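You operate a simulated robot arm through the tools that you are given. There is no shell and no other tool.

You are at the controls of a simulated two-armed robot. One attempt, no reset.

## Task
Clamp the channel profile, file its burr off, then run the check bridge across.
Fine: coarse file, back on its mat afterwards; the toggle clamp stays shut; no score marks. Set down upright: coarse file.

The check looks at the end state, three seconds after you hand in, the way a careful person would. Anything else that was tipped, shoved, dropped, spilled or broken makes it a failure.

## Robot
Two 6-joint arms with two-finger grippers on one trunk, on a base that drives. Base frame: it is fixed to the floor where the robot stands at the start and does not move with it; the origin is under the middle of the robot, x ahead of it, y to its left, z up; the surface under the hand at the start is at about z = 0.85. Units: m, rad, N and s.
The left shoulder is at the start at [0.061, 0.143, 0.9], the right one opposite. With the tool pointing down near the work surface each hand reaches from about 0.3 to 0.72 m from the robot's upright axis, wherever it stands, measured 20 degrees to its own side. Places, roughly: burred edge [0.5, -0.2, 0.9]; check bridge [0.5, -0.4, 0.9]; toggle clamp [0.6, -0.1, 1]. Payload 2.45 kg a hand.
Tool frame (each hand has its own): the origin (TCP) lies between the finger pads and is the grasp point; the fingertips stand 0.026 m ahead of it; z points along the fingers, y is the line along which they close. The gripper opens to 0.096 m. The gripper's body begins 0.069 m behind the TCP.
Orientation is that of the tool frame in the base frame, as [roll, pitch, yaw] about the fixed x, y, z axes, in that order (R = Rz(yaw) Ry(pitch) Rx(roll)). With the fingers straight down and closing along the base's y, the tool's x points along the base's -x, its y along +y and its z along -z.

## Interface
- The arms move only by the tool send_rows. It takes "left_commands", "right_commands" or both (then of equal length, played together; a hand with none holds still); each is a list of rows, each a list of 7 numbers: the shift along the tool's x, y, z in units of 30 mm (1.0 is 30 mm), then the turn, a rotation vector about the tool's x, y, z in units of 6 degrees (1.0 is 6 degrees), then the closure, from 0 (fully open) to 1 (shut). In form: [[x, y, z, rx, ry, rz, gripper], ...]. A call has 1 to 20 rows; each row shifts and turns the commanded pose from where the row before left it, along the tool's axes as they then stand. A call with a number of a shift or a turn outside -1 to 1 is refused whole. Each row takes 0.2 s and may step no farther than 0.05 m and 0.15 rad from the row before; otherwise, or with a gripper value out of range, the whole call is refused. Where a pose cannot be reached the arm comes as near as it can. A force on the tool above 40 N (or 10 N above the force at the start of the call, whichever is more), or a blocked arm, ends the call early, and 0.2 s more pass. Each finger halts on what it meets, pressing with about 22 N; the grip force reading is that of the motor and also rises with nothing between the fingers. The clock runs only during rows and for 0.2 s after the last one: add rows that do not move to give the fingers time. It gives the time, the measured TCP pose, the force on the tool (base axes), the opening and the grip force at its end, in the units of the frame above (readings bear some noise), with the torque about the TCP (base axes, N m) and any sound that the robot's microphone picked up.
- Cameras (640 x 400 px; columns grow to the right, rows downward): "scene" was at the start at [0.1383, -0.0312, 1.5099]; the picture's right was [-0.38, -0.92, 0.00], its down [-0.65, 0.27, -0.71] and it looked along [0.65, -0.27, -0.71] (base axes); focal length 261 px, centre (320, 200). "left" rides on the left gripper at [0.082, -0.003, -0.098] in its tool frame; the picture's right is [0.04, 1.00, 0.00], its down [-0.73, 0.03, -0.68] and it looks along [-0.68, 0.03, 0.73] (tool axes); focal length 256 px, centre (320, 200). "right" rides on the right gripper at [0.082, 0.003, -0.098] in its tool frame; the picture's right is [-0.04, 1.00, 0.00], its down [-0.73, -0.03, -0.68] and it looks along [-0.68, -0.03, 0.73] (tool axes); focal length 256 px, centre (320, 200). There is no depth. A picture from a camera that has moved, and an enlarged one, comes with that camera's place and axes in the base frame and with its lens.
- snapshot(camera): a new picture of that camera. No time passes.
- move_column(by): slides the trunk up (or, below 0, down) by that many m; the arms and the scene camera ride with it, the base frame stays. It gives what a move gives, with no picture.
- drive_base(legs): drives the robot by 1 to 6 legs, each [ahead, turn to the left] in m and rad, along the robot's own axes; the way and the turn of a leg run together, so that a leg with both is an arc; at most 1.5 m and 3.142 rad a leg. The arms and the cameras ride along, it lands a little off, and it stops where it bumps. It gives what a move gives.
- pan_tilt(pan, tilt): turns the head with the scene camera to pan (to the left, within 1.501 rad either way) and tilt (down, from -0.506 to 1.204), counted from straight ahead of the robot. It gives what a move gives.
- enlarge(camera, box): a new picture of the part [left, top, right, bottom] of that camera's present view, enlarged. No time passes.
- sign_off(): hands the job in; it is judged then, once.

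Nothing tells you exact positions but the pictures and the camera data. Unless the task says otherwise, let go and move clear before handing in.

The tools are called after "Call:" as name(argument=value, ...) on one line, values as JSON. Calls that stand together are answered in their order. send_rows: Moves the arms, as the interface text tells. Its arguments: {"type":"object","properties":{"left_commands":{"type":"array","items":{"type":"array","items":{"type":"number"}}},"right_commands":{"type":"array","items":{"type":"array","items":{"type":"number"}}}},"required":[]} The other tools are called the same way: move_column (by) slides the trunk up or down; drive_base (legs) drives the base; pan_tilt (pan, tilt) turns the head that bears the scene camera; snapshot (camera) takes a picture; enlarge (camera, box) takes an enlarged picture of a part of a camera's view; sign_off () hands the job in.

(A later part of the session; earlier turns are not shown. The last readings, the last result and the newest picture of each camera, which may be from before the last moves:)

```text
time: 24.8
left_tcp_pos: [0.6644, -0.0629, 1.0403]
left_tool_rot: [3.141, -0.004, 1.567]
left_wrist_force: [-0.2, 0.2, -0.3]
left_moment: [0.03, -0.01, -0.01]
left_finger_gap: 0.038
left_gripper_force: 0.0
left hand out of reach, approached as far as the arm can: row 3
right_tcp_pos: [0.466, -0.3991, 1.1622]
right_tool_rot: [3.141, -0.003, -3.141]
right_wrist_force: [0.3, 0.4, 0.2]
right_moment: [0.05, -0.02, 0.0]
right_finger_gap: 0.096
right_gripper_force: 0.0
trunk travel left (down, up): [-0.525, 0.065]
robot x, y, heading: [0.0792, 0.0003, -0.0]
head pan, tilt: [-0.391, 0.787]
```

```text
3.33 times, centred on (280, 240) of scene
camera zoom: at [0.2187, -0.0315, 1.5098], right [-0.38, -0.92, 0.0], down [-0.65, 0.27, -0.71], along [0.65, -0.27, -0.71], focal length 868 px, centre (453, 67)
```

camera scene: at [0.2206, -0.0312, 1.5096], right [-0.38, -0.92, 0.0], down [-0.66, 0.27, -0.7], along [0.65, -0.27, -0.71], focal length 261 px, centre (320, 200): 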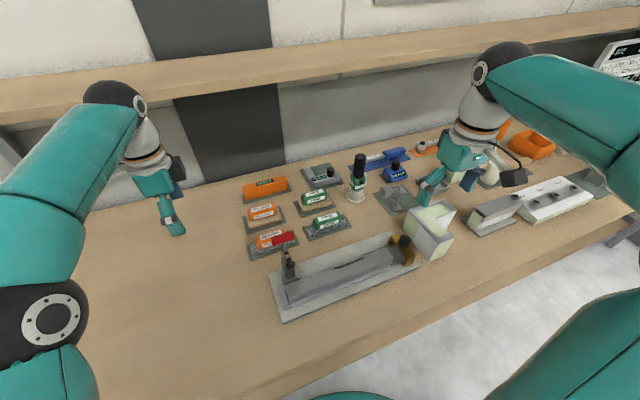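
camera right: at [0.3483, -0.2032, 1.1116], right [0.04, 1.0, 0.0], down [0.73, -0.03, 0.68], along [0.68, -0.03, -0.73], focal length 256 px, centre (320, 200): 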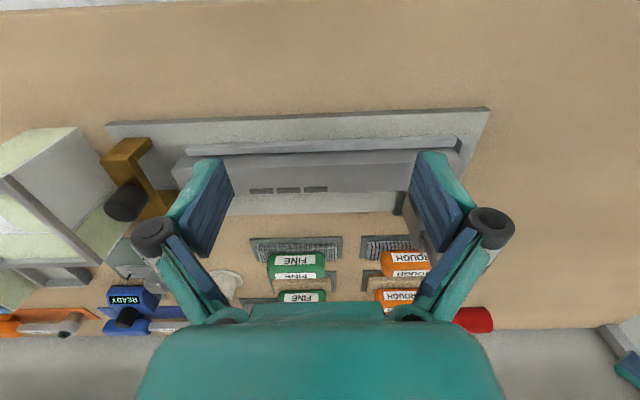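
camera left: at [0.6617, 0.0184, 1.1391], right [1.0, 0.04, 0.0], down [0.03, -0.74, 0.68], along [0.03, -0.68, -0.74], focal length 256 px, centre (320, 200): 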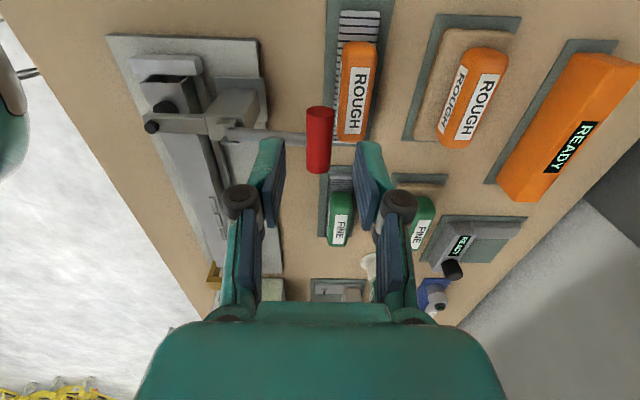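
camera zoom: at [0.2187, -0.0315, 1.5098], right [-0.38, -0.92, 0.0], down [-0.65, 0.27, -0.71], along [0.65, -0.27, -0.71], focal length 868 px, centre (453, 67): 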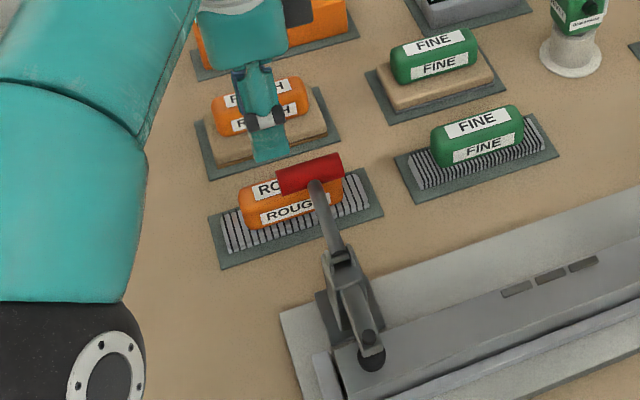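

The spindle foot is on the profile and the handle is about 70° over. I heard no click, so I'll press the bar from above with closed fingers to make sure it is over-centre.

Call:
send_rows(left_commands=[[0, 0.1, 0, 0, 0, 0, 1], [0, 0, 0, 0, 0, 0, 1], [0, 0, 0, 0, 0, 0, 1], [0, 0, 0.7, 0, 0, 0, 1], [0, 0, 0.7, 0, 0, 0, 1], [0, 0, 0.15, 0, 0, 0, 1], [0, 0, 0.15, 0, 0, 0, 1], [0, 0, 0.15, 0, 0, 0, 1]])

Call:
snapshot(camera="left")

Call:
enlarge(camera="scene", box=[220, 180, 340, 300])

```text
time: 26.6
left_tcp_pos: [0.6671, -0.0624, 0.9832]
left_tool_rot: [3.141, -0.005, 1.568]
left_wrist_force: [0.2, -0.2, -0.1]
left_moment: [-0.02, 0.01, -0.03]
left_finger_gap: 0.0
left_gripper_force: 22.0
right_tcp_pos: [0.4639, -0.3977, 1.1612]
right_tool_rot: [-3.141, 0.0, -3.139]
right_wrist_force: [0.9, 0.3, 0.8]
right_moment: [-0.01, 0.0, -0.01]
right_finger_gap: 0.0958
right_gripper_force: 0.0
trunk travel left (down, up): [-0.525, 0.065]
robot x, y, heading: [0.078, -0.0019, 0.001]
head pan, tilt: [-0.391, 0.787]
```

```text
taken
camera left: at [0.6647, 0.0188, 1.083], right [1.0, 0.04, 0.0], down [0.03, -0.74, 0.68], along [0.03, -0.68, -0.74], focal length 256 px, centre (320, 200)
```

left: 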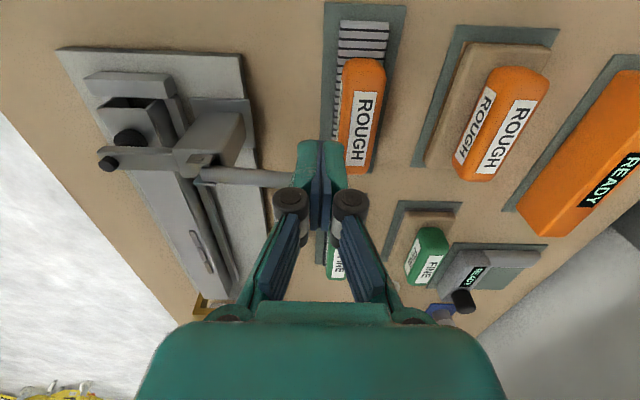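

```text
3.33 times, centred on (280, 240) of scene
camera zoom: at [0.2183, -0.0312, 1.5099], right [-0.38, -0.92, 0.0], down [-0.65, 0.27, -0.71], along [0.65, -0.27, -0.71], focal length 868 px, centre (453, 67)
```

zoom: 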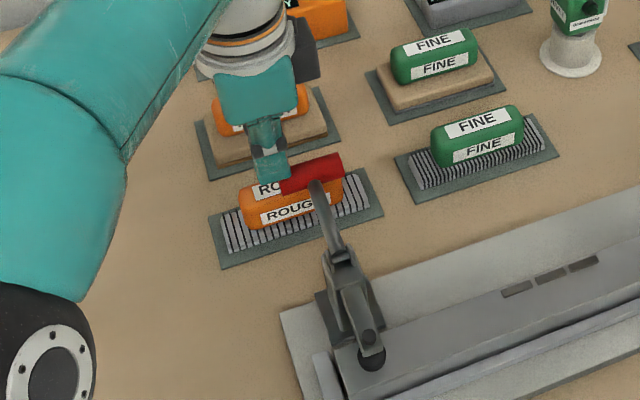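

Call:
send_rows(left_commands=[[0, 0, 0.12, 0, 0, 0, 1], [0, 0, 0.12, 0, 0, 0, 1], [0, 0, 0.12, 0, 0, 0, 1]])

Call:
enlarge(camera="scene", box=[220, 180, 340, 300])

```text
time: 27.4
left_tcp_pos: [0.6688, -0.0625, 0.9816]
left_tool_rot: [3.123, 0.002, 1.569]
left_wrist_force: [-7.2, 1.9, 12.1]
left_moment: [0.07, 0.22, 0.02]
left_finger_gap: 0.0
left_gripper_force: 21.6
right_tcp_pos: [0.4623, -0.398, 1.1622]
right_tool_rot: [-3.141, 0.0, -3.139]
right_wrist_force: [-0.1, 0.0, 0.0]
right_moment: [0.03, 0.02, -0.01]
right_finger_gap: 0.096
right_gripper_force: 0.1
trunk travel left (down, up): [-0.525, 0.065]
robot x, y, heading: [0.0808, 0.0, -0.006]
head pan, tilt: [-0.391, 0.787]
stopped in row 3 (left hand): the force on the tool passed its limit at 42 N (the readings are from after the stop); the commanded pose is now the measured one
```

```text
3.33 times, centred on (280, 240) of scene
camera zoom: at [0.2164, -0.0308, 1.5098], right [-0.38, -0.92, 0.0], down [-0.65, 0.27, -0.71], along [0.65, -0.27, -0.71], focal length 868 px, centre (453, 67)
```

zoom: 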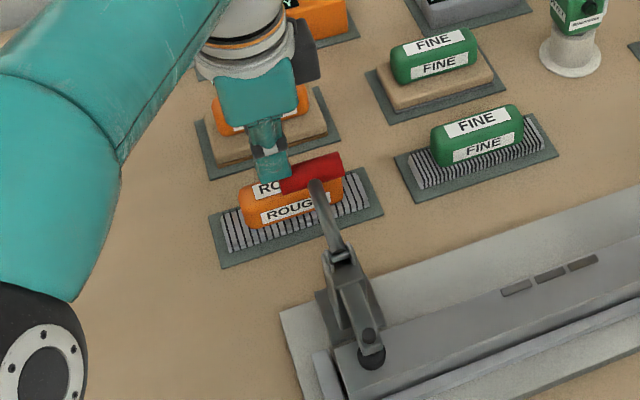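

The handle hit a firm stop at 42 N, so the clamp is shut. I'll retract the left hand up and out of the way, then inspect the clamp, the burr and the file.

Call:
send_rows(left_commands=[[0, 0, -0.6, 0, 0, 0, 0.8], [0.3, 0, -0.8, 0, 0, 0, 0.6], [0.9, 0, -0.6, 0, 0, 0, 0.6], [0.9, 0, -0.3, 0, 0, 0, 0.6], [0.9, 0, 0, 0, 0, 0, 0.6], [0.9, 0, 0, 0, 0, 0, 0.6], [0.9, -0.3, 0, 0, 0, 0, 0.6], [0.9, -0.3, 0, 0, 0, 0, 0.6]])

Call:
enlarge(camera="scene", box=[265, 220, 345, 300])

Call:
enlarge(camera="scene", box=[325, 235, 385, 285])

Call:
enlarge(camera="scene", box=[375, 220, 435, 270])

Call:
snapshot(camera="scene")

```text
time: 29.2
left_tcp_pos: [0.6493, 0.1103, 1.0484]
left_tool_rot: [3.125, 0.004, 1.569]
left_wrist_force: [0.1, 0.9, -0.1]
left_moment: [0.01, 0.01, 0.01]
left_finger_gap: 0.0386
left_gripper_force: 0.0
right_tcp_pos: [0.4644, -0.3981, 1.1621]
right_tool_rot: [3.14, 0.0, -3.14]
right_wrist_force: [-0.4, -0.1, 0.4]
right_moment: [-0.02, 0.04, -0.01]
right_finger_gap: 0.0961
right_gripper_force: 0.1
trunk travel left (down, up): [-0.525, 0.065]
robot x, y, heading: [0.0802, 0.0014, 0.004]
head pan, tilt: [-0.391, 0.787]
```

```text
5.00 times, centred on (305, 260) of scene
camera zoom: at [0.2179, -0.0306, 1.5099], right [-0.38, -0.92, 0.0], down [-0.65, 0.27, -0.71], along [0.65, -0.27, -0.71], focal length 1303 px, centre (395, -100)
```

zoom: 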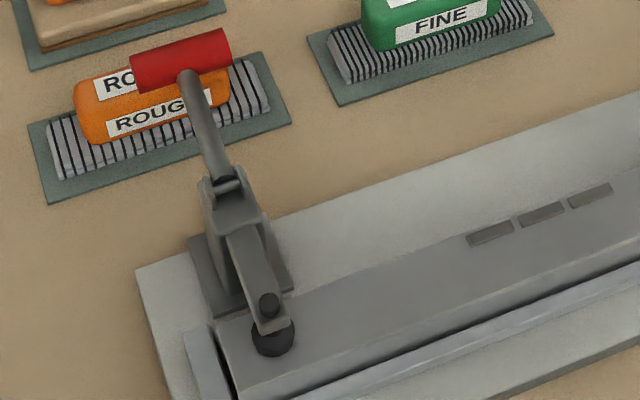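

```text
8.00 times, centred on (355, 260) of scene
camera zoom: at [0.2179, -0.0306, 1.5099], right [-0.38, -0.92, 0.0], down [-0.65, 0.27, -0.71], along [0.65, -0.27, -0.71], focal length 2084 px, centre (40, -280)
```

zoom: 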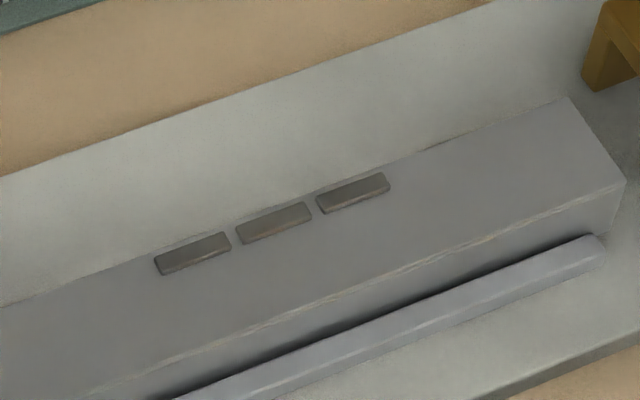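

```text
8.00 times, centred on (405, 245) of scene
camera zoom: at [0.2179, -0.0306, 1.5099], right [-0.38, -0.92, 0.0], down [-0.65, 0.27, -0.71], along [0.65, -0.27, -0.71], focal length 2084 px, centre (-360, -160)
```

zoom: 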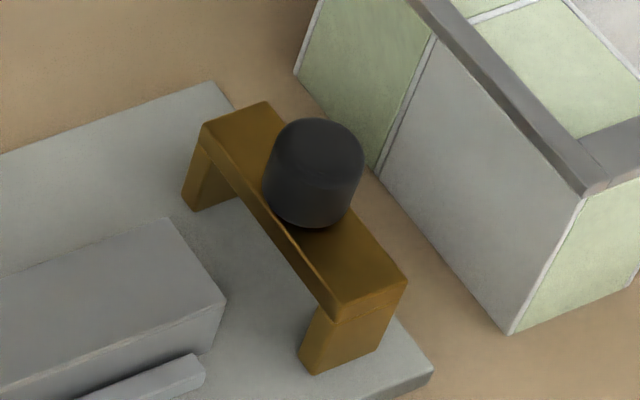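

```text
taken
camera scene: at [0.2179, -0.0306, 1.5099], right [-0.38, -0.92, 0.0], down [-0.65, 0.27, -0.71], along [0.65, -0.27, -0.71], focal length 261 px, centre (320, 200)
```

scene: 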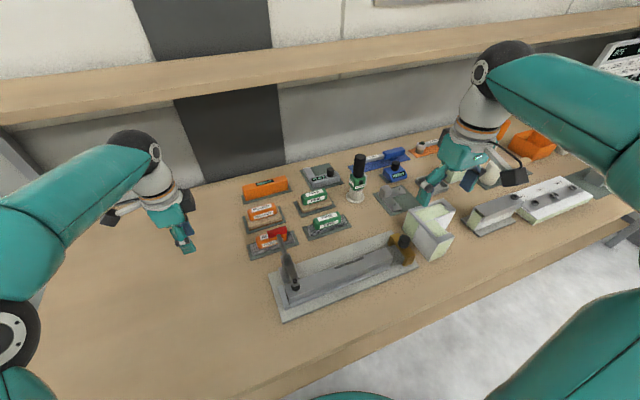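

The clamp is shut with its foot on the profile, the burr is three raised strips on the far top edge, and the bridge is a loose portal at the right end. Next, the right hand moves above the coarse file. I'll grip it by its ends (along y), because the clamp handle now sits beside it.

Call:
send_rows(left_commands=[[0.8, 0, 0, 0, 0, 0, 0.6], [0.8, 0, 0, 0, 0, 0, 0.6], [0.8, 0, 0, 0, 0, 0, 0.6], [0, 0, 0, 0, 0, 0, 0.6], [0, 0, 0, 0, 0, 0, 0.6], [0, 0, 0, 0, 0, 0, 0.6], [0, 0, 0, 0, 0, 0, 0.6], [0, 0, 0, 0, 0, 0, 0.6], [0, 0, 0, 0, 0, 0, 0.6], [0, 0, 0, 0, 0, 0, 0.6], [0, 0, 0, 0, 0, 0, 0.6], [0, 0, 0, 0, 0, 0, 0.6]], right_commands=[[-0.647, 0.896, 0.15, 0, 0, 0, 0], [-0.647, 0.896, 0.15, 0, 0, 0, 0], [-0.647, 0.896, 0.15, 0, 0, 0, 0], [-0.647, 0.896, 0.15, 0, 0, 0, 0], [-0.647, 0.896, 0.15, 0, 0, 0, 0], [-0.647, 0.896, 0.15, 0, 0, 0, 0], [-0.647, 0.896, 0.15, 0, 0, 0, 0], [-0.647, 0.896, 0.15, 0, 0, 0, 0], [-0.647, 0.896, 0.15, 0, 0, 0, 0], [-0.647, 0.896, 0.15, 0, 0, 0, 0], [-0.647, 0.896, 0.15, 0, 0, 0, 0], [-0.647, 0.896, 0.15, 0, 0, 0, 0]])

Call:
snapshot(camera="right")

Call:
enlarge(camera="right", box=[230, 20, 430, 145])

Call:
snapshot(camera="left")

Call:
snapshot(camera="scene")

```text
time: 31.8
left_tcp_pos: [0.6505, 0.1807, 1.0486]
left_tool_rot: [3.127, 0.003, 1.569]
left_wrist_force: [-0.4, 0.8, -0.3]
left_moment: [0.04, -0.01, 0.0]
left_finger_gap: 0.0384
left_gripper_force: 0.1
right_tcp_pos: [0.686, -0.0849, 1.1062]
right_tool_rot: [3.142, -0.002, -3.14]
right_wrist_force: [0.2, -0.5, -0.3]
right_moment: [0.05, 0.01, 0.02]
right_finger_gap: 0.0959
right_gripper_force: 0.2
right hand out of reach, approached as far as the arm can: row 12
trunk travel left (down, up): [-0.525, 0.065]
robot x, y, heading: [0.0816, -0.0007, -0.005]
head pan, tilt: [-0.391, 0.787]
```

```text
taken
camera right: at [0.6034, -0.0817, 1.205], right [0.04, 1.0, 0.0], down [0.73, -0.03, 0.68], along [0.68, -0.03, -0.74], focal length 256 px, centre (320, 200)
```

right: 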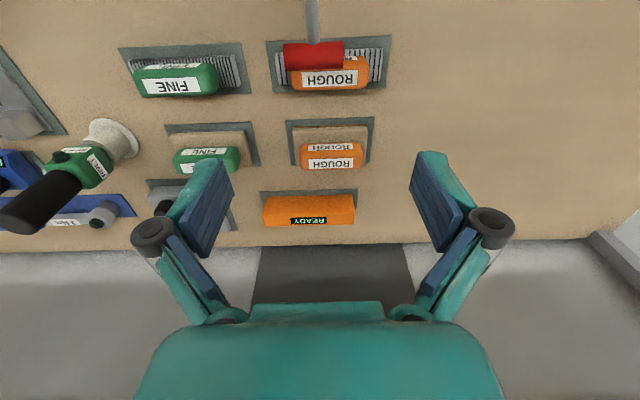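

```text
3.20 times, centred on (330, 82) of right
camera zoom: at [0.6034, -0.0817, 1.205], right [0.04, 1.0, 0.0], down [0.73, -0.03, 0.68], along [0.68, -0.03, -0.74], focal length 819 px, centre (288, 576)
```

zoom: 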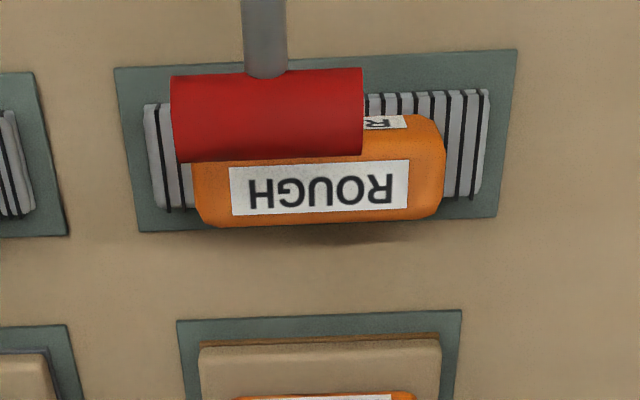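

```text
taken
camera left: at [0.6459, 0.2619, 1.1473], right [1.0, 0.04, 0.02], down [0.02, -0.73, 0.68], along [0.04, -0.68, -0.73], focal length 256 px, centre (320, 200)
```

left: 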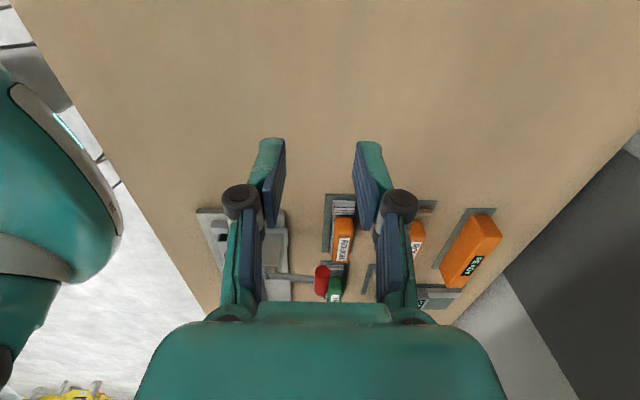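

```text
taken
camera scene: at [0.2181, -0.0317, 1.5099], right [-0.38, -0.92, 0.0], down [-0.65, 0.27, -0.71], along [0.65, -0.27, -0.71], focal length 261 px, centre (320, 200)
```

scene: 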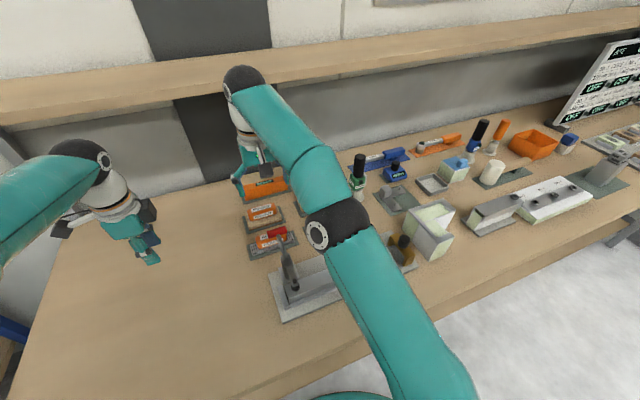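

Call:
send_rows(right_commands=[[0, 0.079, 0.88, 0, 0, 0, 0], [0, 0.079, 0.88, 0, 0, 0, 0], [-0.1, 0.079, 0.88, 0, 0, 0, 0], [-0.34, 0.079, 0.88, 0, 0, 0, 0], [0, 0, 0, 0, 0, 0, 0]])

Call:
snapshot(camera="right")

Call:
enlarge(camera="right", box=[220, 0, 420, 200])

Call:
enlarge(camera="left", box=[200, 140, 440, 320])

Call:
enlarge(camera="scene", box=[220, 170, 340, 270])

```text
time: 33.0
left_tcp_pos: [0.6497, 0.1798, 1.0493]
left_tool_rot: [3.126, 0.001, 1.569]
left_wrist_force: [-0.4, 0.9, 0.8]
left_moment: [0.01, -0.03, -0.04]
left_finger_gap: 0.0382
left_gripper_force: 0.0
right_tcp_pos: [0.6994, -0.0762, 1.0001]
right_tool_rot: [-3.141, 0.001, -3.14]
right_wrist_force: [-0.9, -0.2, -0.6]
right_moment: [0.02, 0.0, 0.01]
right_finger_gap: 0.096
right_gripper_force: 0.1
trunk travel left (down, up): [-0.525, 0.065]
robot x, y, heading: [0.0821, -0.0001, 0.0]
head pan, tilt: [-0.391, 0.787]
```

```text
taken
camera right: at [0.6166, -0.0727, 1.0994], right [0.04, 1.0, 0.0], down [0.73, -0.03, 0.68], along [0.68, -0.03, -0.73], focal length 256 px, centre (320, 200)
```

right: 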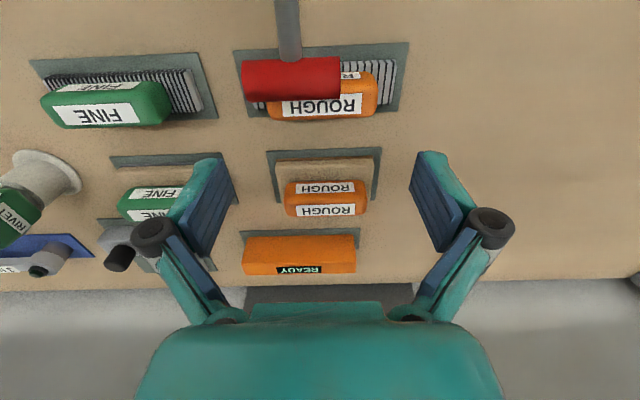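

```text
2.00 times, centred on (320, 100) of right
camera zoom: at [0.6166, -0.0727, 1.0994], right [0.04, 1.0, 0.0], down [0.73, -0.03, 0.68], along [0.68, -0.03, -0.73], focal length 512 px, centre (320, 400)
```

zoom: 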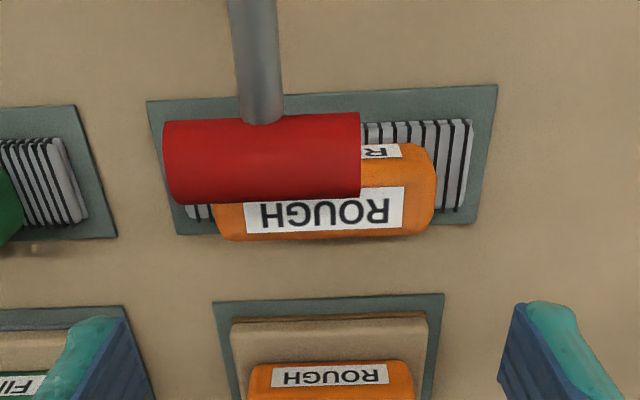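

```text
2.22 times, centred on (320, 230) of left
camera zoom: at [0.6457, 0.2622, 1.1473], right [1.0, 0.04, 0.02], down [0.02, -0.73, 0.68], along [0.04, -0.68, -0.73], focal length 569 px, centre (320, 133)
```

zoom: 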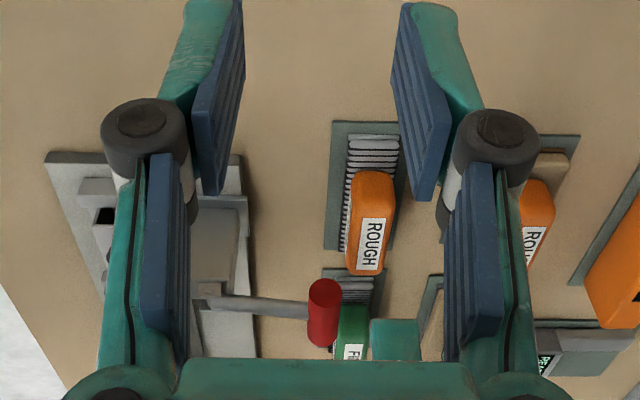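

```text
4.00 times, centred on (280, 220) of scene
camera zoom: at [0.2179, -0.0312, 1.51], right [-0.38, -0.92, 0.0], down [-0.65, 0.27, -0.71], along [0.65, -0.27, -0.71], focal length 1042 px, centre (480, 120)
```

zoom: 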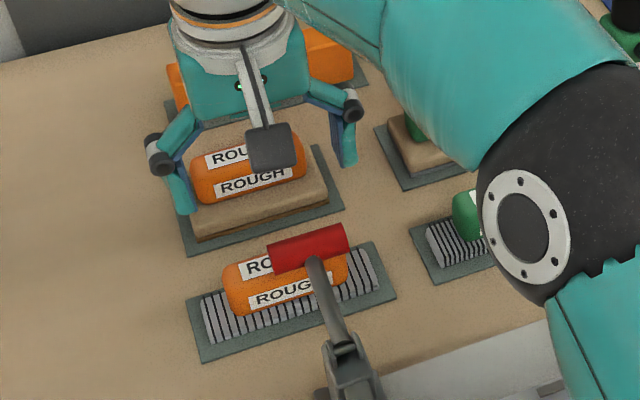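

Call:
send_rows(right_commands=[[0, 0.05, 0.8, 0, 0, 0, 0], [0, 0, 0.8, 0, 0, 0, 0], [0, 0, 0.55, 0, 0, 0, 0], [0, 0, 0, 0, 0, 0, 0]])

Call:
snapshot(camera="right")

Call:
enlarge(camera="left", box=[240, 170, 440, 320])

Call:
enlarge(camera="scene", box=[220, 170, 340, 270])

```text
time: 34.0
left_tcp_pos: [0.6506, 0.1807, 1.0485]
left_tool_rot: [3.127, 0.003, 1.57]
left_wrist_force: [0.1, 0.2, 0.1]
left_moment: [-0.04, -0.01, -0.02]
left_finger_gap: 0.0384
left_gripper_force: 0.0
right_tcp_pos: [0.7001, -0.0733, 0.9361]
right_tool_rot: [3.141, -0.001, -3.139]
right_wrist_force: [0.6, -1.3, 0.5]
right_moment: [0.03, -0.01, 0.0]
right_finger_gap: 0.096
right_gripper_force: 0.0
trunk travel left (down, up): [-0.525, 0.065]
robot x, y, heading: [0.0797, 0.0015, -0.002]
head pan, tilt: [-0.391, 0.787]
```

```text
taken
camera right: at [0.6175, -0.07, 1.0347], right [0.04, 1.0, 0.0], down [0.73, -0.03, 0.68], along [0.68, -0.03, -0.73], focal length 256 px, centre (320, 200)
```

right: 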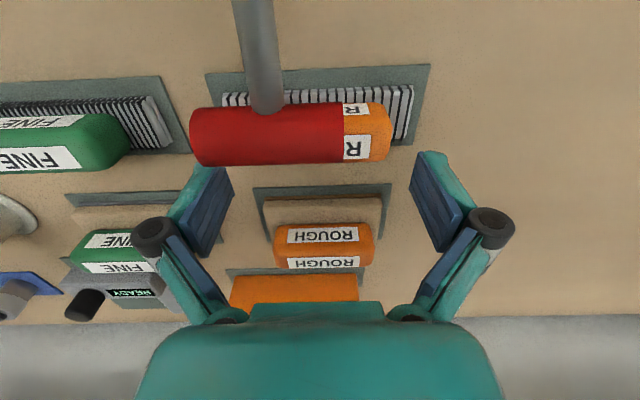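

```text
2.67 times, centred on (340, 245) of left
camera zoom: at [0.6462, 0.2623, 1.147], right [1.0, 0.04, 0.02], down [0.02, -0.73, 0.68], along [0.04, -0.68, -0.73], focal length 683 px, centre (267, 80)
```

zoom: 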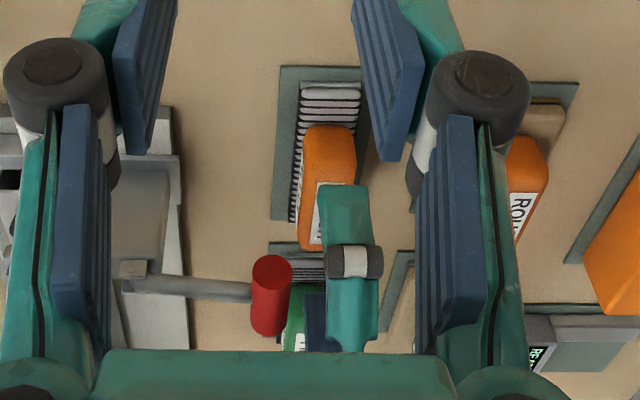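

```text
4.00 times, centred on (280, 220) of scene
camera zoom: at [0.2186, -0.0311, 1.5099], right [-0.38, -0.92, 0.0], down [-0.65, 0.27, -0.71], along [0.65, -0.27, -0.71], focal length 1042 px, centre (480, 120)
```

zoom: 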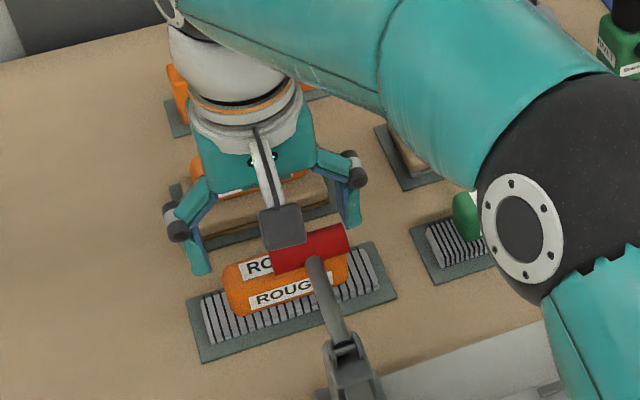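

Call:
send_rows(right_commands=[[0, -0.08, 0, 0, 0, 0, 0], [0, 0, 0.2, 0, 0, 0, 0], [0, 0, 0.2, 0, 0, 0, 0], [0, 0, 0.2, 0, 0, 0, 0], [0, 0, 0, 0, 0, 0, 0]])

Call:
enlarge(camera="right", box=[180, 60, 460, 235])

Call:
enlarge(camera="scene", box=[250, 205, 320, 265])

```text
time: 35.2
left_tcp_pos: [0.6509, 0.1807, 1.0491]
left_tool_rot: [3.125, 0.003, 1.569]
left_wrist_force: [0.5, 0.2, 0.1]
left_moment: [0.0, 0.03, -0.04]
left_finger_gap: 0.0384
left_gripper_force: 0.0
right_tcp_pos: [0.6995, -0.0756, 0.9177]
right_tool_rot: [3.141, -0.001, -3.14]
right_wrist_force: [-0.2, 0.3, -0.5]
right_moment: [0.0, -0.02, 0.0]
right_finger_gap: 0.0959
right_gripper_force: 0.1
trunk travel left (down, up): [-0.525, 0.065]
robot x, y, heading: [0.0851, 0.0008, 0.001]
head pan, tilt: [-0.391, 0.787]
```

```text
2.29 times, centred on (320, 148) of right
camera zoom: at [0.6178, -0.0724, 1.0172], right [0.04, 1.0, 0.0], down [0.73, -0.03, 0.68], along [0.68, -0.03, -0.73], focal length 585 px, centre (320, 320)
```

zoom: 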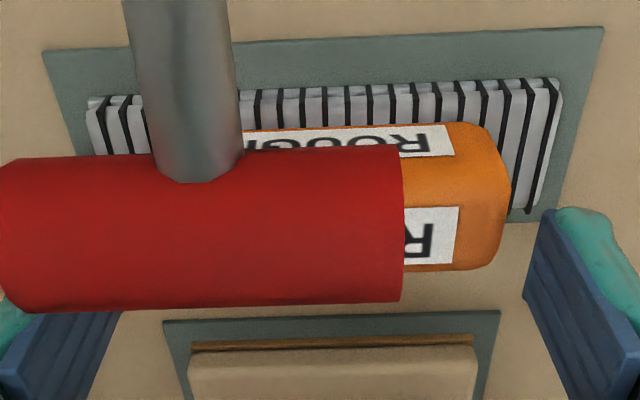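

```text
6.67 times, centred on (285, 235) of scene
camera zoom: at [0.2186, -0.0311, 1.5099], right [-0.38, -0.92, 0.0], down [-0.65, 0.27, -0.71], along [0.65, -0.27, -0.71], focal length 1737 px, centre (553, -33)
```

zoom: 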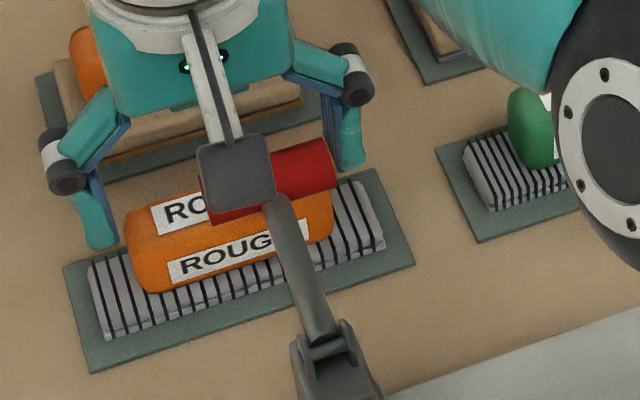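

Call:
send_rows(right_commands=[[0, 0, 0.15, 0, 0, 0, 0], [0, 0, 0.15, 0, 0, 0, 0], [0, 0, 0.15, 0, 0, 0, 0], [0, 0, 0, 0, 0, 0, 0]])

Call:
enlarge(camera="right", box=[180, 60, 460, 235])

Call:
enlarge(camera="scene", box=[250, 205, 320, 265])

Call:
enlarge(camera="left", box=[290, 180, 390, 290])

```text
time: 36.2
left_tcp_pos: [0.6509, 0.1802, 1.0477]
left_tool_rot: [3.125, 0.003, 1.569]
left_wrist_force: [-0.6, -0.5, 0.4]
left_moment: [-0.03, -0.02, -0.01]
left_finger_gap: 0.0384
left_gripper_force: 0.0
right_tcp_pos: [0.7002, -0.0747, 0.9032]
right_tool_rot: [3.141, 0.0, -3.141]
right_wrist_force: [0.0, -1.5, -0.1]
right_moment: [0.01, -0.01, -0.02]
right_finger_gap: 0.0958
right_gripper_force: 0.1
trunk travel left (down, up): [-0.525, 0.065]
robot x, y, heading: [0.0817, -0.0008, -0.001]
head pan, tilt: [-0.391, 0.787]
```

```text
2.29 times, centred on (320, 148) of right
camera zoom: at [0.6182, -0.0717, 1.0035], right [0.04, 1.0, 0.0], down [0.73, -0.03, 0.68], along [0.68, -0.03, -0.73], focal length 585 px, centre (320, 320)
```

zoom: 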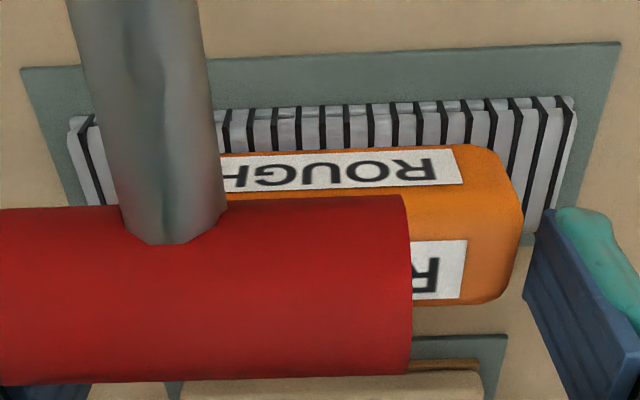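

```text
6.67 times, centred on (285, 235) of scene
camera zoom: at [0.2187, -0.0311, 1.5099], right [-0.38, -0.92, 0.0], down [-0.65, 0.27, -0.71], along [0.65, -0.27, -0.71], focal length 1737 px, centre (553, -33)
```

zoom: 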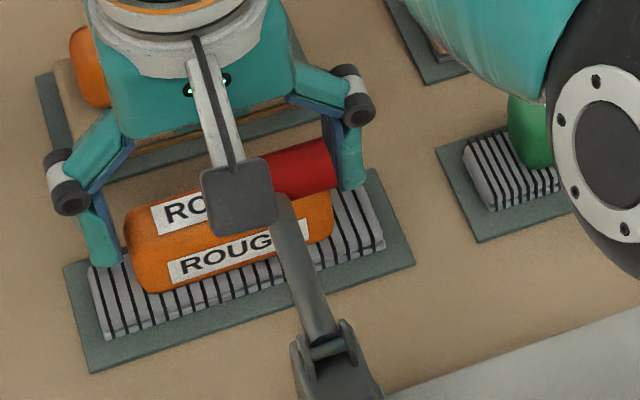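

```text
3.64 times, centred on (340, 235) of left
camera zoom: at [0.6463, 0.2623, 1.147], right [1.0, 0.04, 0.02], down [0.02, -0.73, 0.68], along [0.04, -0.68, -0.73], focal length 931 px, centre (247, 73)
```

zoom: 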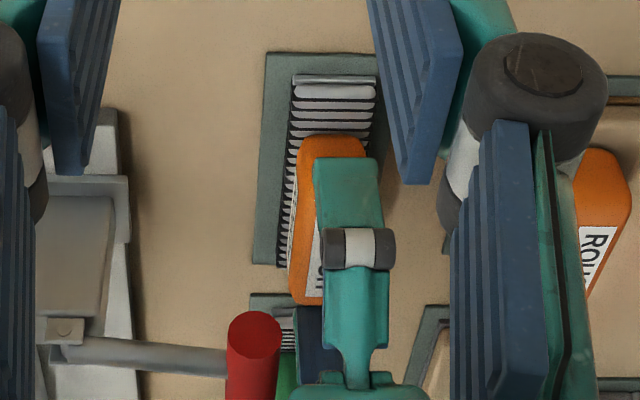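

Call:
send_rows(right_commands=[[0.1, -0.03, 0, 0, 0, 0, 0], [0, 0, 0, 0, 0, 0, 0.3], [0, 0, 0, 0, 0, 0, 0.3], [0, 0, 0, 0, 0, 0, 0.3]])

Call:
enlarge(camera="scene", box=[250, 205, 320, 265])

Call:
enlarge(camera="right", box=[180, 60, 460, 235])

```text
time: 37.2
left_tcp_pos: [0.6492, 0.1818, 1.0479]
left_tool_rot: [3.124, 0.004, 1.57]
left_wrist_force: [-0.3, 0.2, -0.1]
left_moment: [-0.01, -0.01, -0.03]
left_finger_gap: 0.0386
left_gripper_force: 0.0
right_tcp_pos: [0.6968, -0.0755, 0.9051]
right_tool_rot: [-3.142, 0.0, -3.141]
right_wrist_force: [0.1, 5.6, 4.1]
right_moment: [0.82, 0.06, -0.04]
right_finger_gap: 0.0896
right_gripper_force: 22.3
trunk travel left (down, up): [-0.525, 0.065]
robot x, y, heading: [0.0784, -0.0053, 0.002]
head pan, tilt: [-0.391, 0.787]
```

```text
6.67 times, centred on (285, 235) of scene
camera zoom: at [0.2182, -0.0304, 1.51], right [-0.38, -0.92, 0.0], down [-0.65, 0.27, -0.71], along [0.65, -0.27, -0.71], focal length 1737 px, centre (553, -33)
```

zoom: 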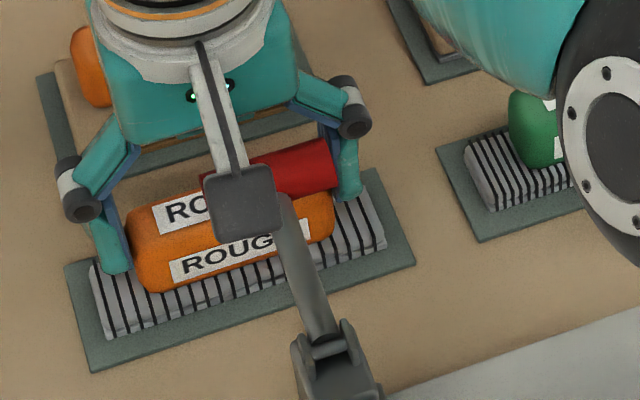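

```text
2.29 times, centred on (320, 148) of right
camera zoom: at [0.6145, -0.0716, 1.004], right [0.04, 1.0, 0.0], down [0.73, -0.03, 0.68], along [0.68, -0.03, -0.73], focal length 585 px, centre (320, 320)
```

zoom: 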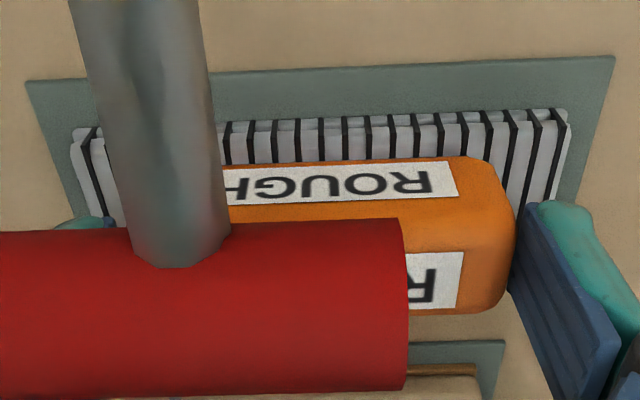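

The file is gripped by its ends. I'll lift it slightly, ease it away from the clamp bar (+x), then use the trunk column to raise it.

Call:
send_rows(right_commands=[[0, 0, -0.15, 0, 0, 0, 0.3], [0, 0, -0.15, 0, 0, 0, 0.3], [-0.2, 0, -0.05, 0, 0, 0, 0.3], [-0.2, 0, 0, 0, 0, 0, 0.3], [0, 0, 0, 0, 0, 0, 0.3]])

Call:
enlarge(camera="scene", box=[250, 205, 320, 265])

Call:
snapshot(camera="right")

Call:
enlarge(camera="left", box=[290, 180, 390, 290])

```text
time: 38.4
left_tcp_pos: [0.6515, 0.1805, 1.0478]
left_tool_rot: [3.126, 0.004, 1.568]
left_wrist_force: [-0.4, -0.4, -0.7]
left_moment: [0.03, -0.02, -0.01]
left_finger_gap: 0.0383
left_gripper_force: 0.1
right_tcp_pos: [0.7087, -0.0765, 0.9143]
right_tool_rot: [3.141, -0.002, -3.139]
right_wrist_force: [-0.4, -0.5, -2.8]
right_moment: [0.01, 0.0, 0.0]
right_finger_gap: 0.0898
right_gripper_force: 22.6
trunk travel left (down, up): [-0.525, 0.065]
robot x, y, heading: [0.0757, 0.0018, 0.002]
head pan, tilt: [-0.391, 0.787]
```

```text
6.67 times, centred on (285, 235) of scene
camera zoom: at [0.219, -0.0312, 1.5098], right [-0.38, -0.92, 0.0], down [-0.66, 0.27, -0.71], along [0.65, -0.27, -0.71], focal length 1737 px, centre (553, -33)
```

zoom: 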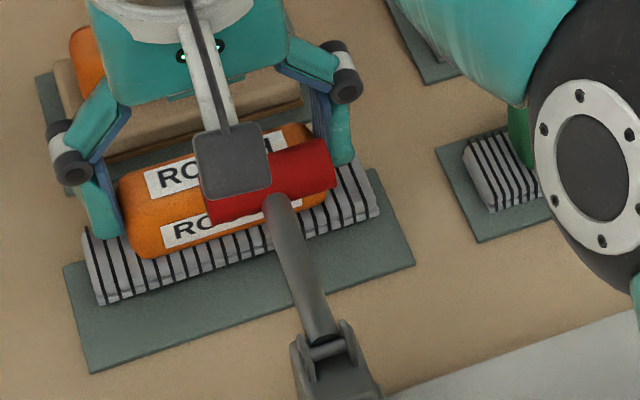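

```text
taken
camera right: at [0.6268, -0.0727, 1.0138], right [0.04, 1.0, 0.0], down [0.73, -0.03, 0.68], along [0.68, -0.03, -0.73], focal length 256 px, centre (320, 200)
```

right: 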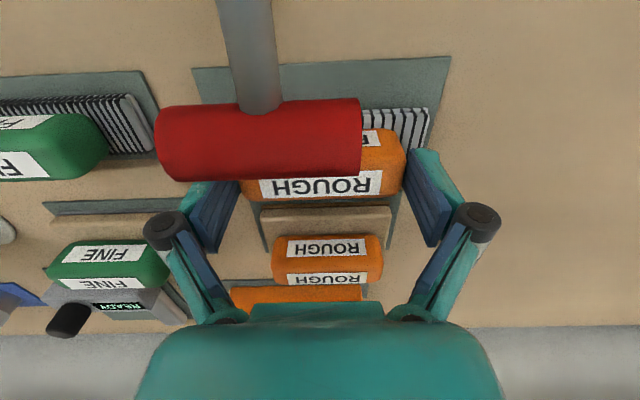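

```text
3.64 times, centred on (340, 235) of left
camera zoom: at [0.6466, 0.2622, 1.1468], right [1.0, 0.04, 0.01], down [0.02, -0.73, 0.68], along [0.04, -0.68, -0.73], focal length 931 px, centre (247, 73)
```

zoom: 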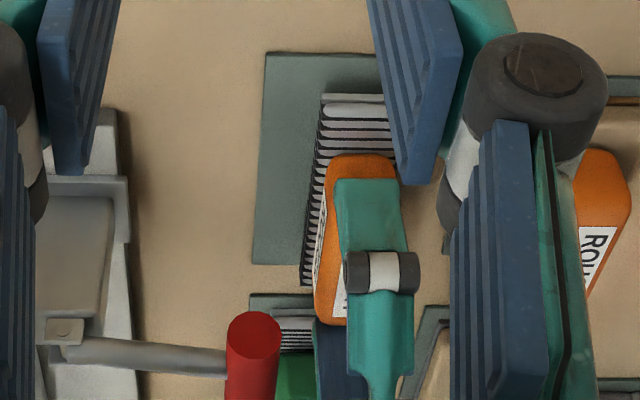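

Call:
move_column(by=0.06)

Call:
snapshot(camera="right")

Call:
snapshot(camera="scene")

```text
time: 39.4
left_tcp_pos: [0.6519, 0.1809, 1.1084]
left_tool_rot: [3.127, 0.003, 1.57]
left_wrist_force: [0.6, 0.4, -0.1]
left_moment: [-0.01, -0.01, 0.02]
left_finger_gap: 0.0385
left_gripper_force: 0.2
right_tcp_pos: [0.7087, -0.0761, 0.9738]
right_tool_rot: [3.141, -0.003, -3.141]
right_wrist_force: [0.0, -0.3, -4.5]
right_moment: [-0.03, -0.01, 0.02]
right_finger_gap: 0.09
right_gripper_force: 21.8
trunk travel left (down, up): [-0.585, 0.005]
robot x, y, heading: [0.0808, -0.0006, -0.0]
head pan, tilt: [-0.391, 0.787]
```

```text
taken
camera right: at [0.6271, -0.0726, 1.0735], right [0.04, 1.0, 0.0], down [0.73, -0.03, 0.68], along [0.68, -0.03, -0.74], focal length 256 px, centre (320, 200)
```

right: 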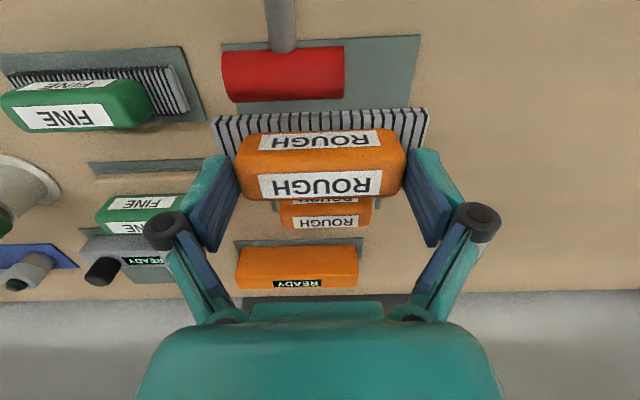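

```text
taken
camera scene: at [0.2195, -0.0312, 1.5697], right [-0.38, -0.92, 0.0], down [-0.66, 0.27, -0.71], along [0.65, -0.27, -0.71], focal length 261 px, centre (320, 200)
```

scene: 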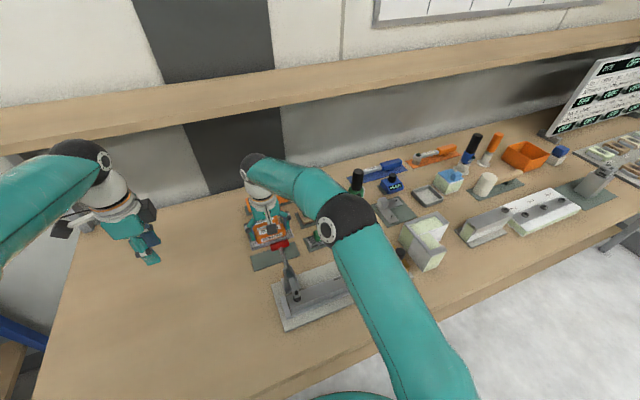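

The file is clear of the handle and held level. I'll raise it a little more and carry it over the burr.

Call:
send_rows(right_commands=[[0, 0, -0.75, 0, 0, 0, 0.3], [0, 0, -0.75, 0, 0, 0, 0.3], [0, 0, -0.75, 0, 0, 0, 0.3], [0.803, -0.814, 0, 0, 0, 0, 0.3], [0.803, -0.814, 0, 0, 0, 0, 0.3], [0.803, -0.814, 0, 0, 0, 0, 0.3], [0.803, -0.814, 0, 0, 0, 0, 0.3], [0.803, -0.814, 0, 0, 0, 0, 0.3], [0.803, -0.814, 0, 0, 0, 0, 0.3], [0.803, -0.814, 0, 0, 0, 0, 0.3], [0, 0, 0, 0, 0, 0, 0.3]])

Call:
snapshot(camera="right")

Call:
snapshot(camera="scene")

Call:
snapshot(camera="left")

```text
time: 41.8
left_tcp_pos: [0.651, 0.1801, 1.1079]
left_tool_rot: [3.128, 0.004, 1.57]
left_wrist_force: [0.2, 0.5, -0.1]
left_moment: [-0.03, 0.02, 0.04]
left_finger_gap: 0.0385
left_gripper_force: 0.2
right_tcp_pos: [0.5397, -0.247, 1.0424]
right_tool_rot: [-3.14, -0.003, -3.14]
right_wrist_force: [1.0, 1.1, -2.7]
right_moment: [0.0, -0.03, -0.01]
right_finger_gap: 0.0894
right_gripper_force: 22.0
trunk travel left (down, up): [-0.585, 0.005]
robot x, y, heading: [0.0785, 0.0023, 0.001]
head pan, tilt: [-0.391, 0.787]
```

```text
taken
camera right: at [0.4573, -0.2434, 1.1414], right [0.04, 1.0, 0.0], down [0.73, -0.03, 0.68], along [0.68, -0.03, -0.74], focal length 256 px, centre (320, 200)
```

right: 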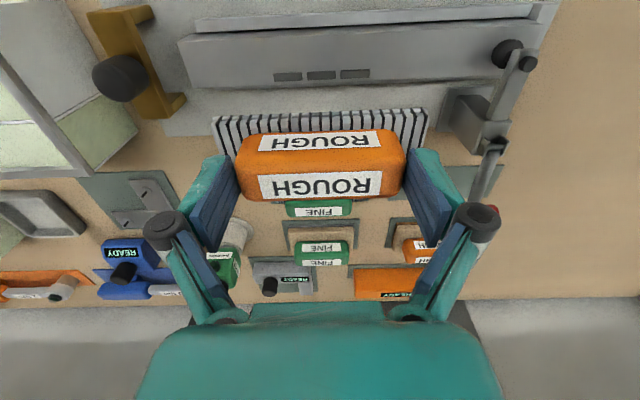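

```text
taken
camera scene: at [0.2197, -0.0308, 1.5697], right [-0.38, -0.92, 0.0], down [-0.66, 0.27, -0.71], along [0.65, -0.27, -0.71], focal length 261 px, centre (320, 200)
```

scene: 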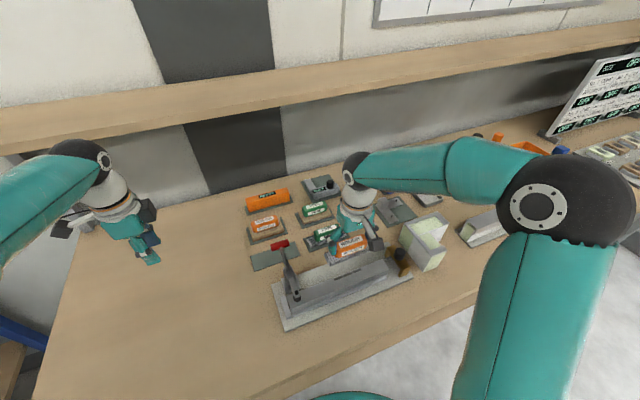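

```text
taken
camera left: at [0.647, 0.2626, 1.2065], right [1.0, 0.04, 0.01], down [0.02, -0.73, 0.68], along [0.04, -0.68, -0.73], focal length 256 px, centre (320, 200)
```

left: 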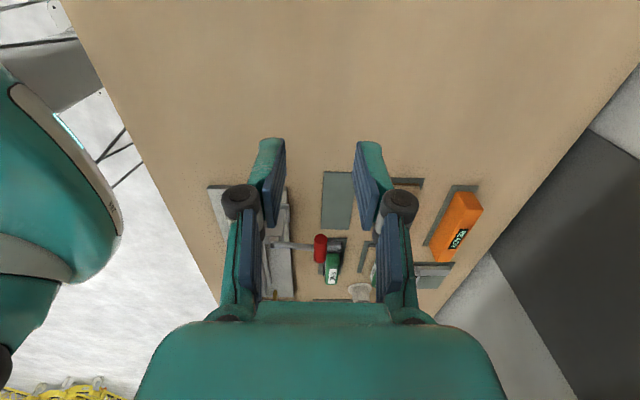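

Call:
enlarge(camera="right", box=[230, 40, 410, 150])

Call:
enlarge(camera="scene", box=[300, 220, 400, 300])

```text
3.56 times, centred on (320, 95) of right
camera zoom: at [0.4573, -0.2434, 1.1414], right [0.04, 1.0, 0.0], down [0.73, -0.03, 0.68], along [0.68, -0.03, -0.74], focal length 910 px, centre (320, 573)
```

zoom: 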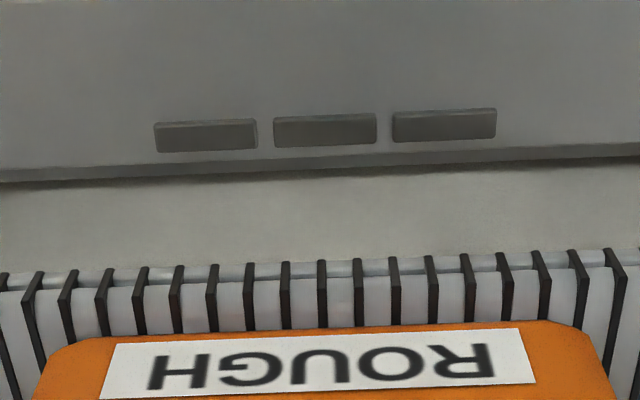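

```text
5.00 times, centred on (350, 260) of scene
camera zoom: at [0.2197, -0.0308, 1.5697], right [-0.38, -0.92, 0.0], down [-0.66, 0.27, -0.71], along [0.65, -0.27, -0.71], focal length 1303 px, centre (170, -100)
```

zoom: 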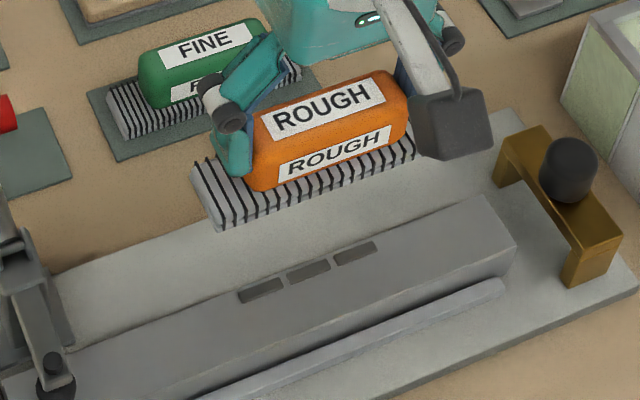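

Call:
send_rows(right_commands=[[0, 0, 0.85, 0, 0, 0, 0.3], [0, 0, 0.85, 0, 0, 0, 0.3], [0, 0, 0.85, 0, 0, 0, 0.3], [0, 0, 0, 0, 0, 0, 0.3]])

Call:
snapshot(camera="right")

Call:
enlarge(camera="scene", box=[300, 220, 400, 300])

```text
time: 42.8
left_tcp_pos: [0.6509, 0.1815, 1.1091]
left_tool_rot: [3.125, 0.003, 1.568]
left_wrist_force: [-0.8, -0.1, 1.2]
left_moment: [-0.03, 0.0, -0.02]
left_finger_gap: 0.0383
left_gripper_force: 0.0
right_tcp_pos: [0.5385, -0.2468, 0.9638]
right_tool_rot: [3.141, 0.001, -3.138]
right_wrist_force: [0.2, -0.7, -2.0]
right_moment: [-0.02, 0.01, 0.01]
right_finger_gap: 0.0895
right_gripper_force: 21.2
trunk travel left (down, up): [-0.585, 0.005]
robot x, y, heading: [0.0738, -0.0016, -0.002]
head pan, tilt: [-0.391, 0.787]
```

```text
taken
camera right: at [0.4573, -0.2433, 1.0638], right [0.04, 1.0, 0.0], down [0.73, -0.03, 0.68], along [0.68, -0.03, -0.73], focal length 256 px, centre (320, 200)
```

right: 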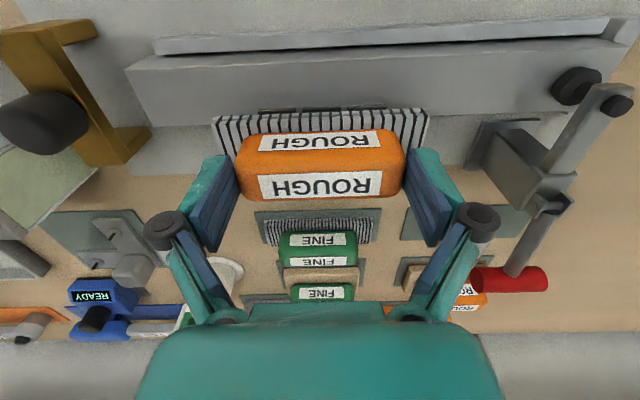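

```text
5.00 times, centred on (350, 260) of scene
camera zoom: at [0.2183, -0.0312, 1.5699], right [-0.38, -0.92, 0.0], down [-0.65, 0.27, -0.71], along [0.65, -0.27, -0.71], focal length 1303 px, centre (170, -100)
```

zoom: 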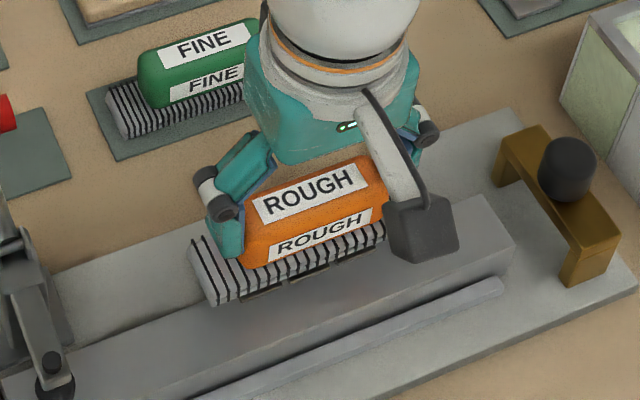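

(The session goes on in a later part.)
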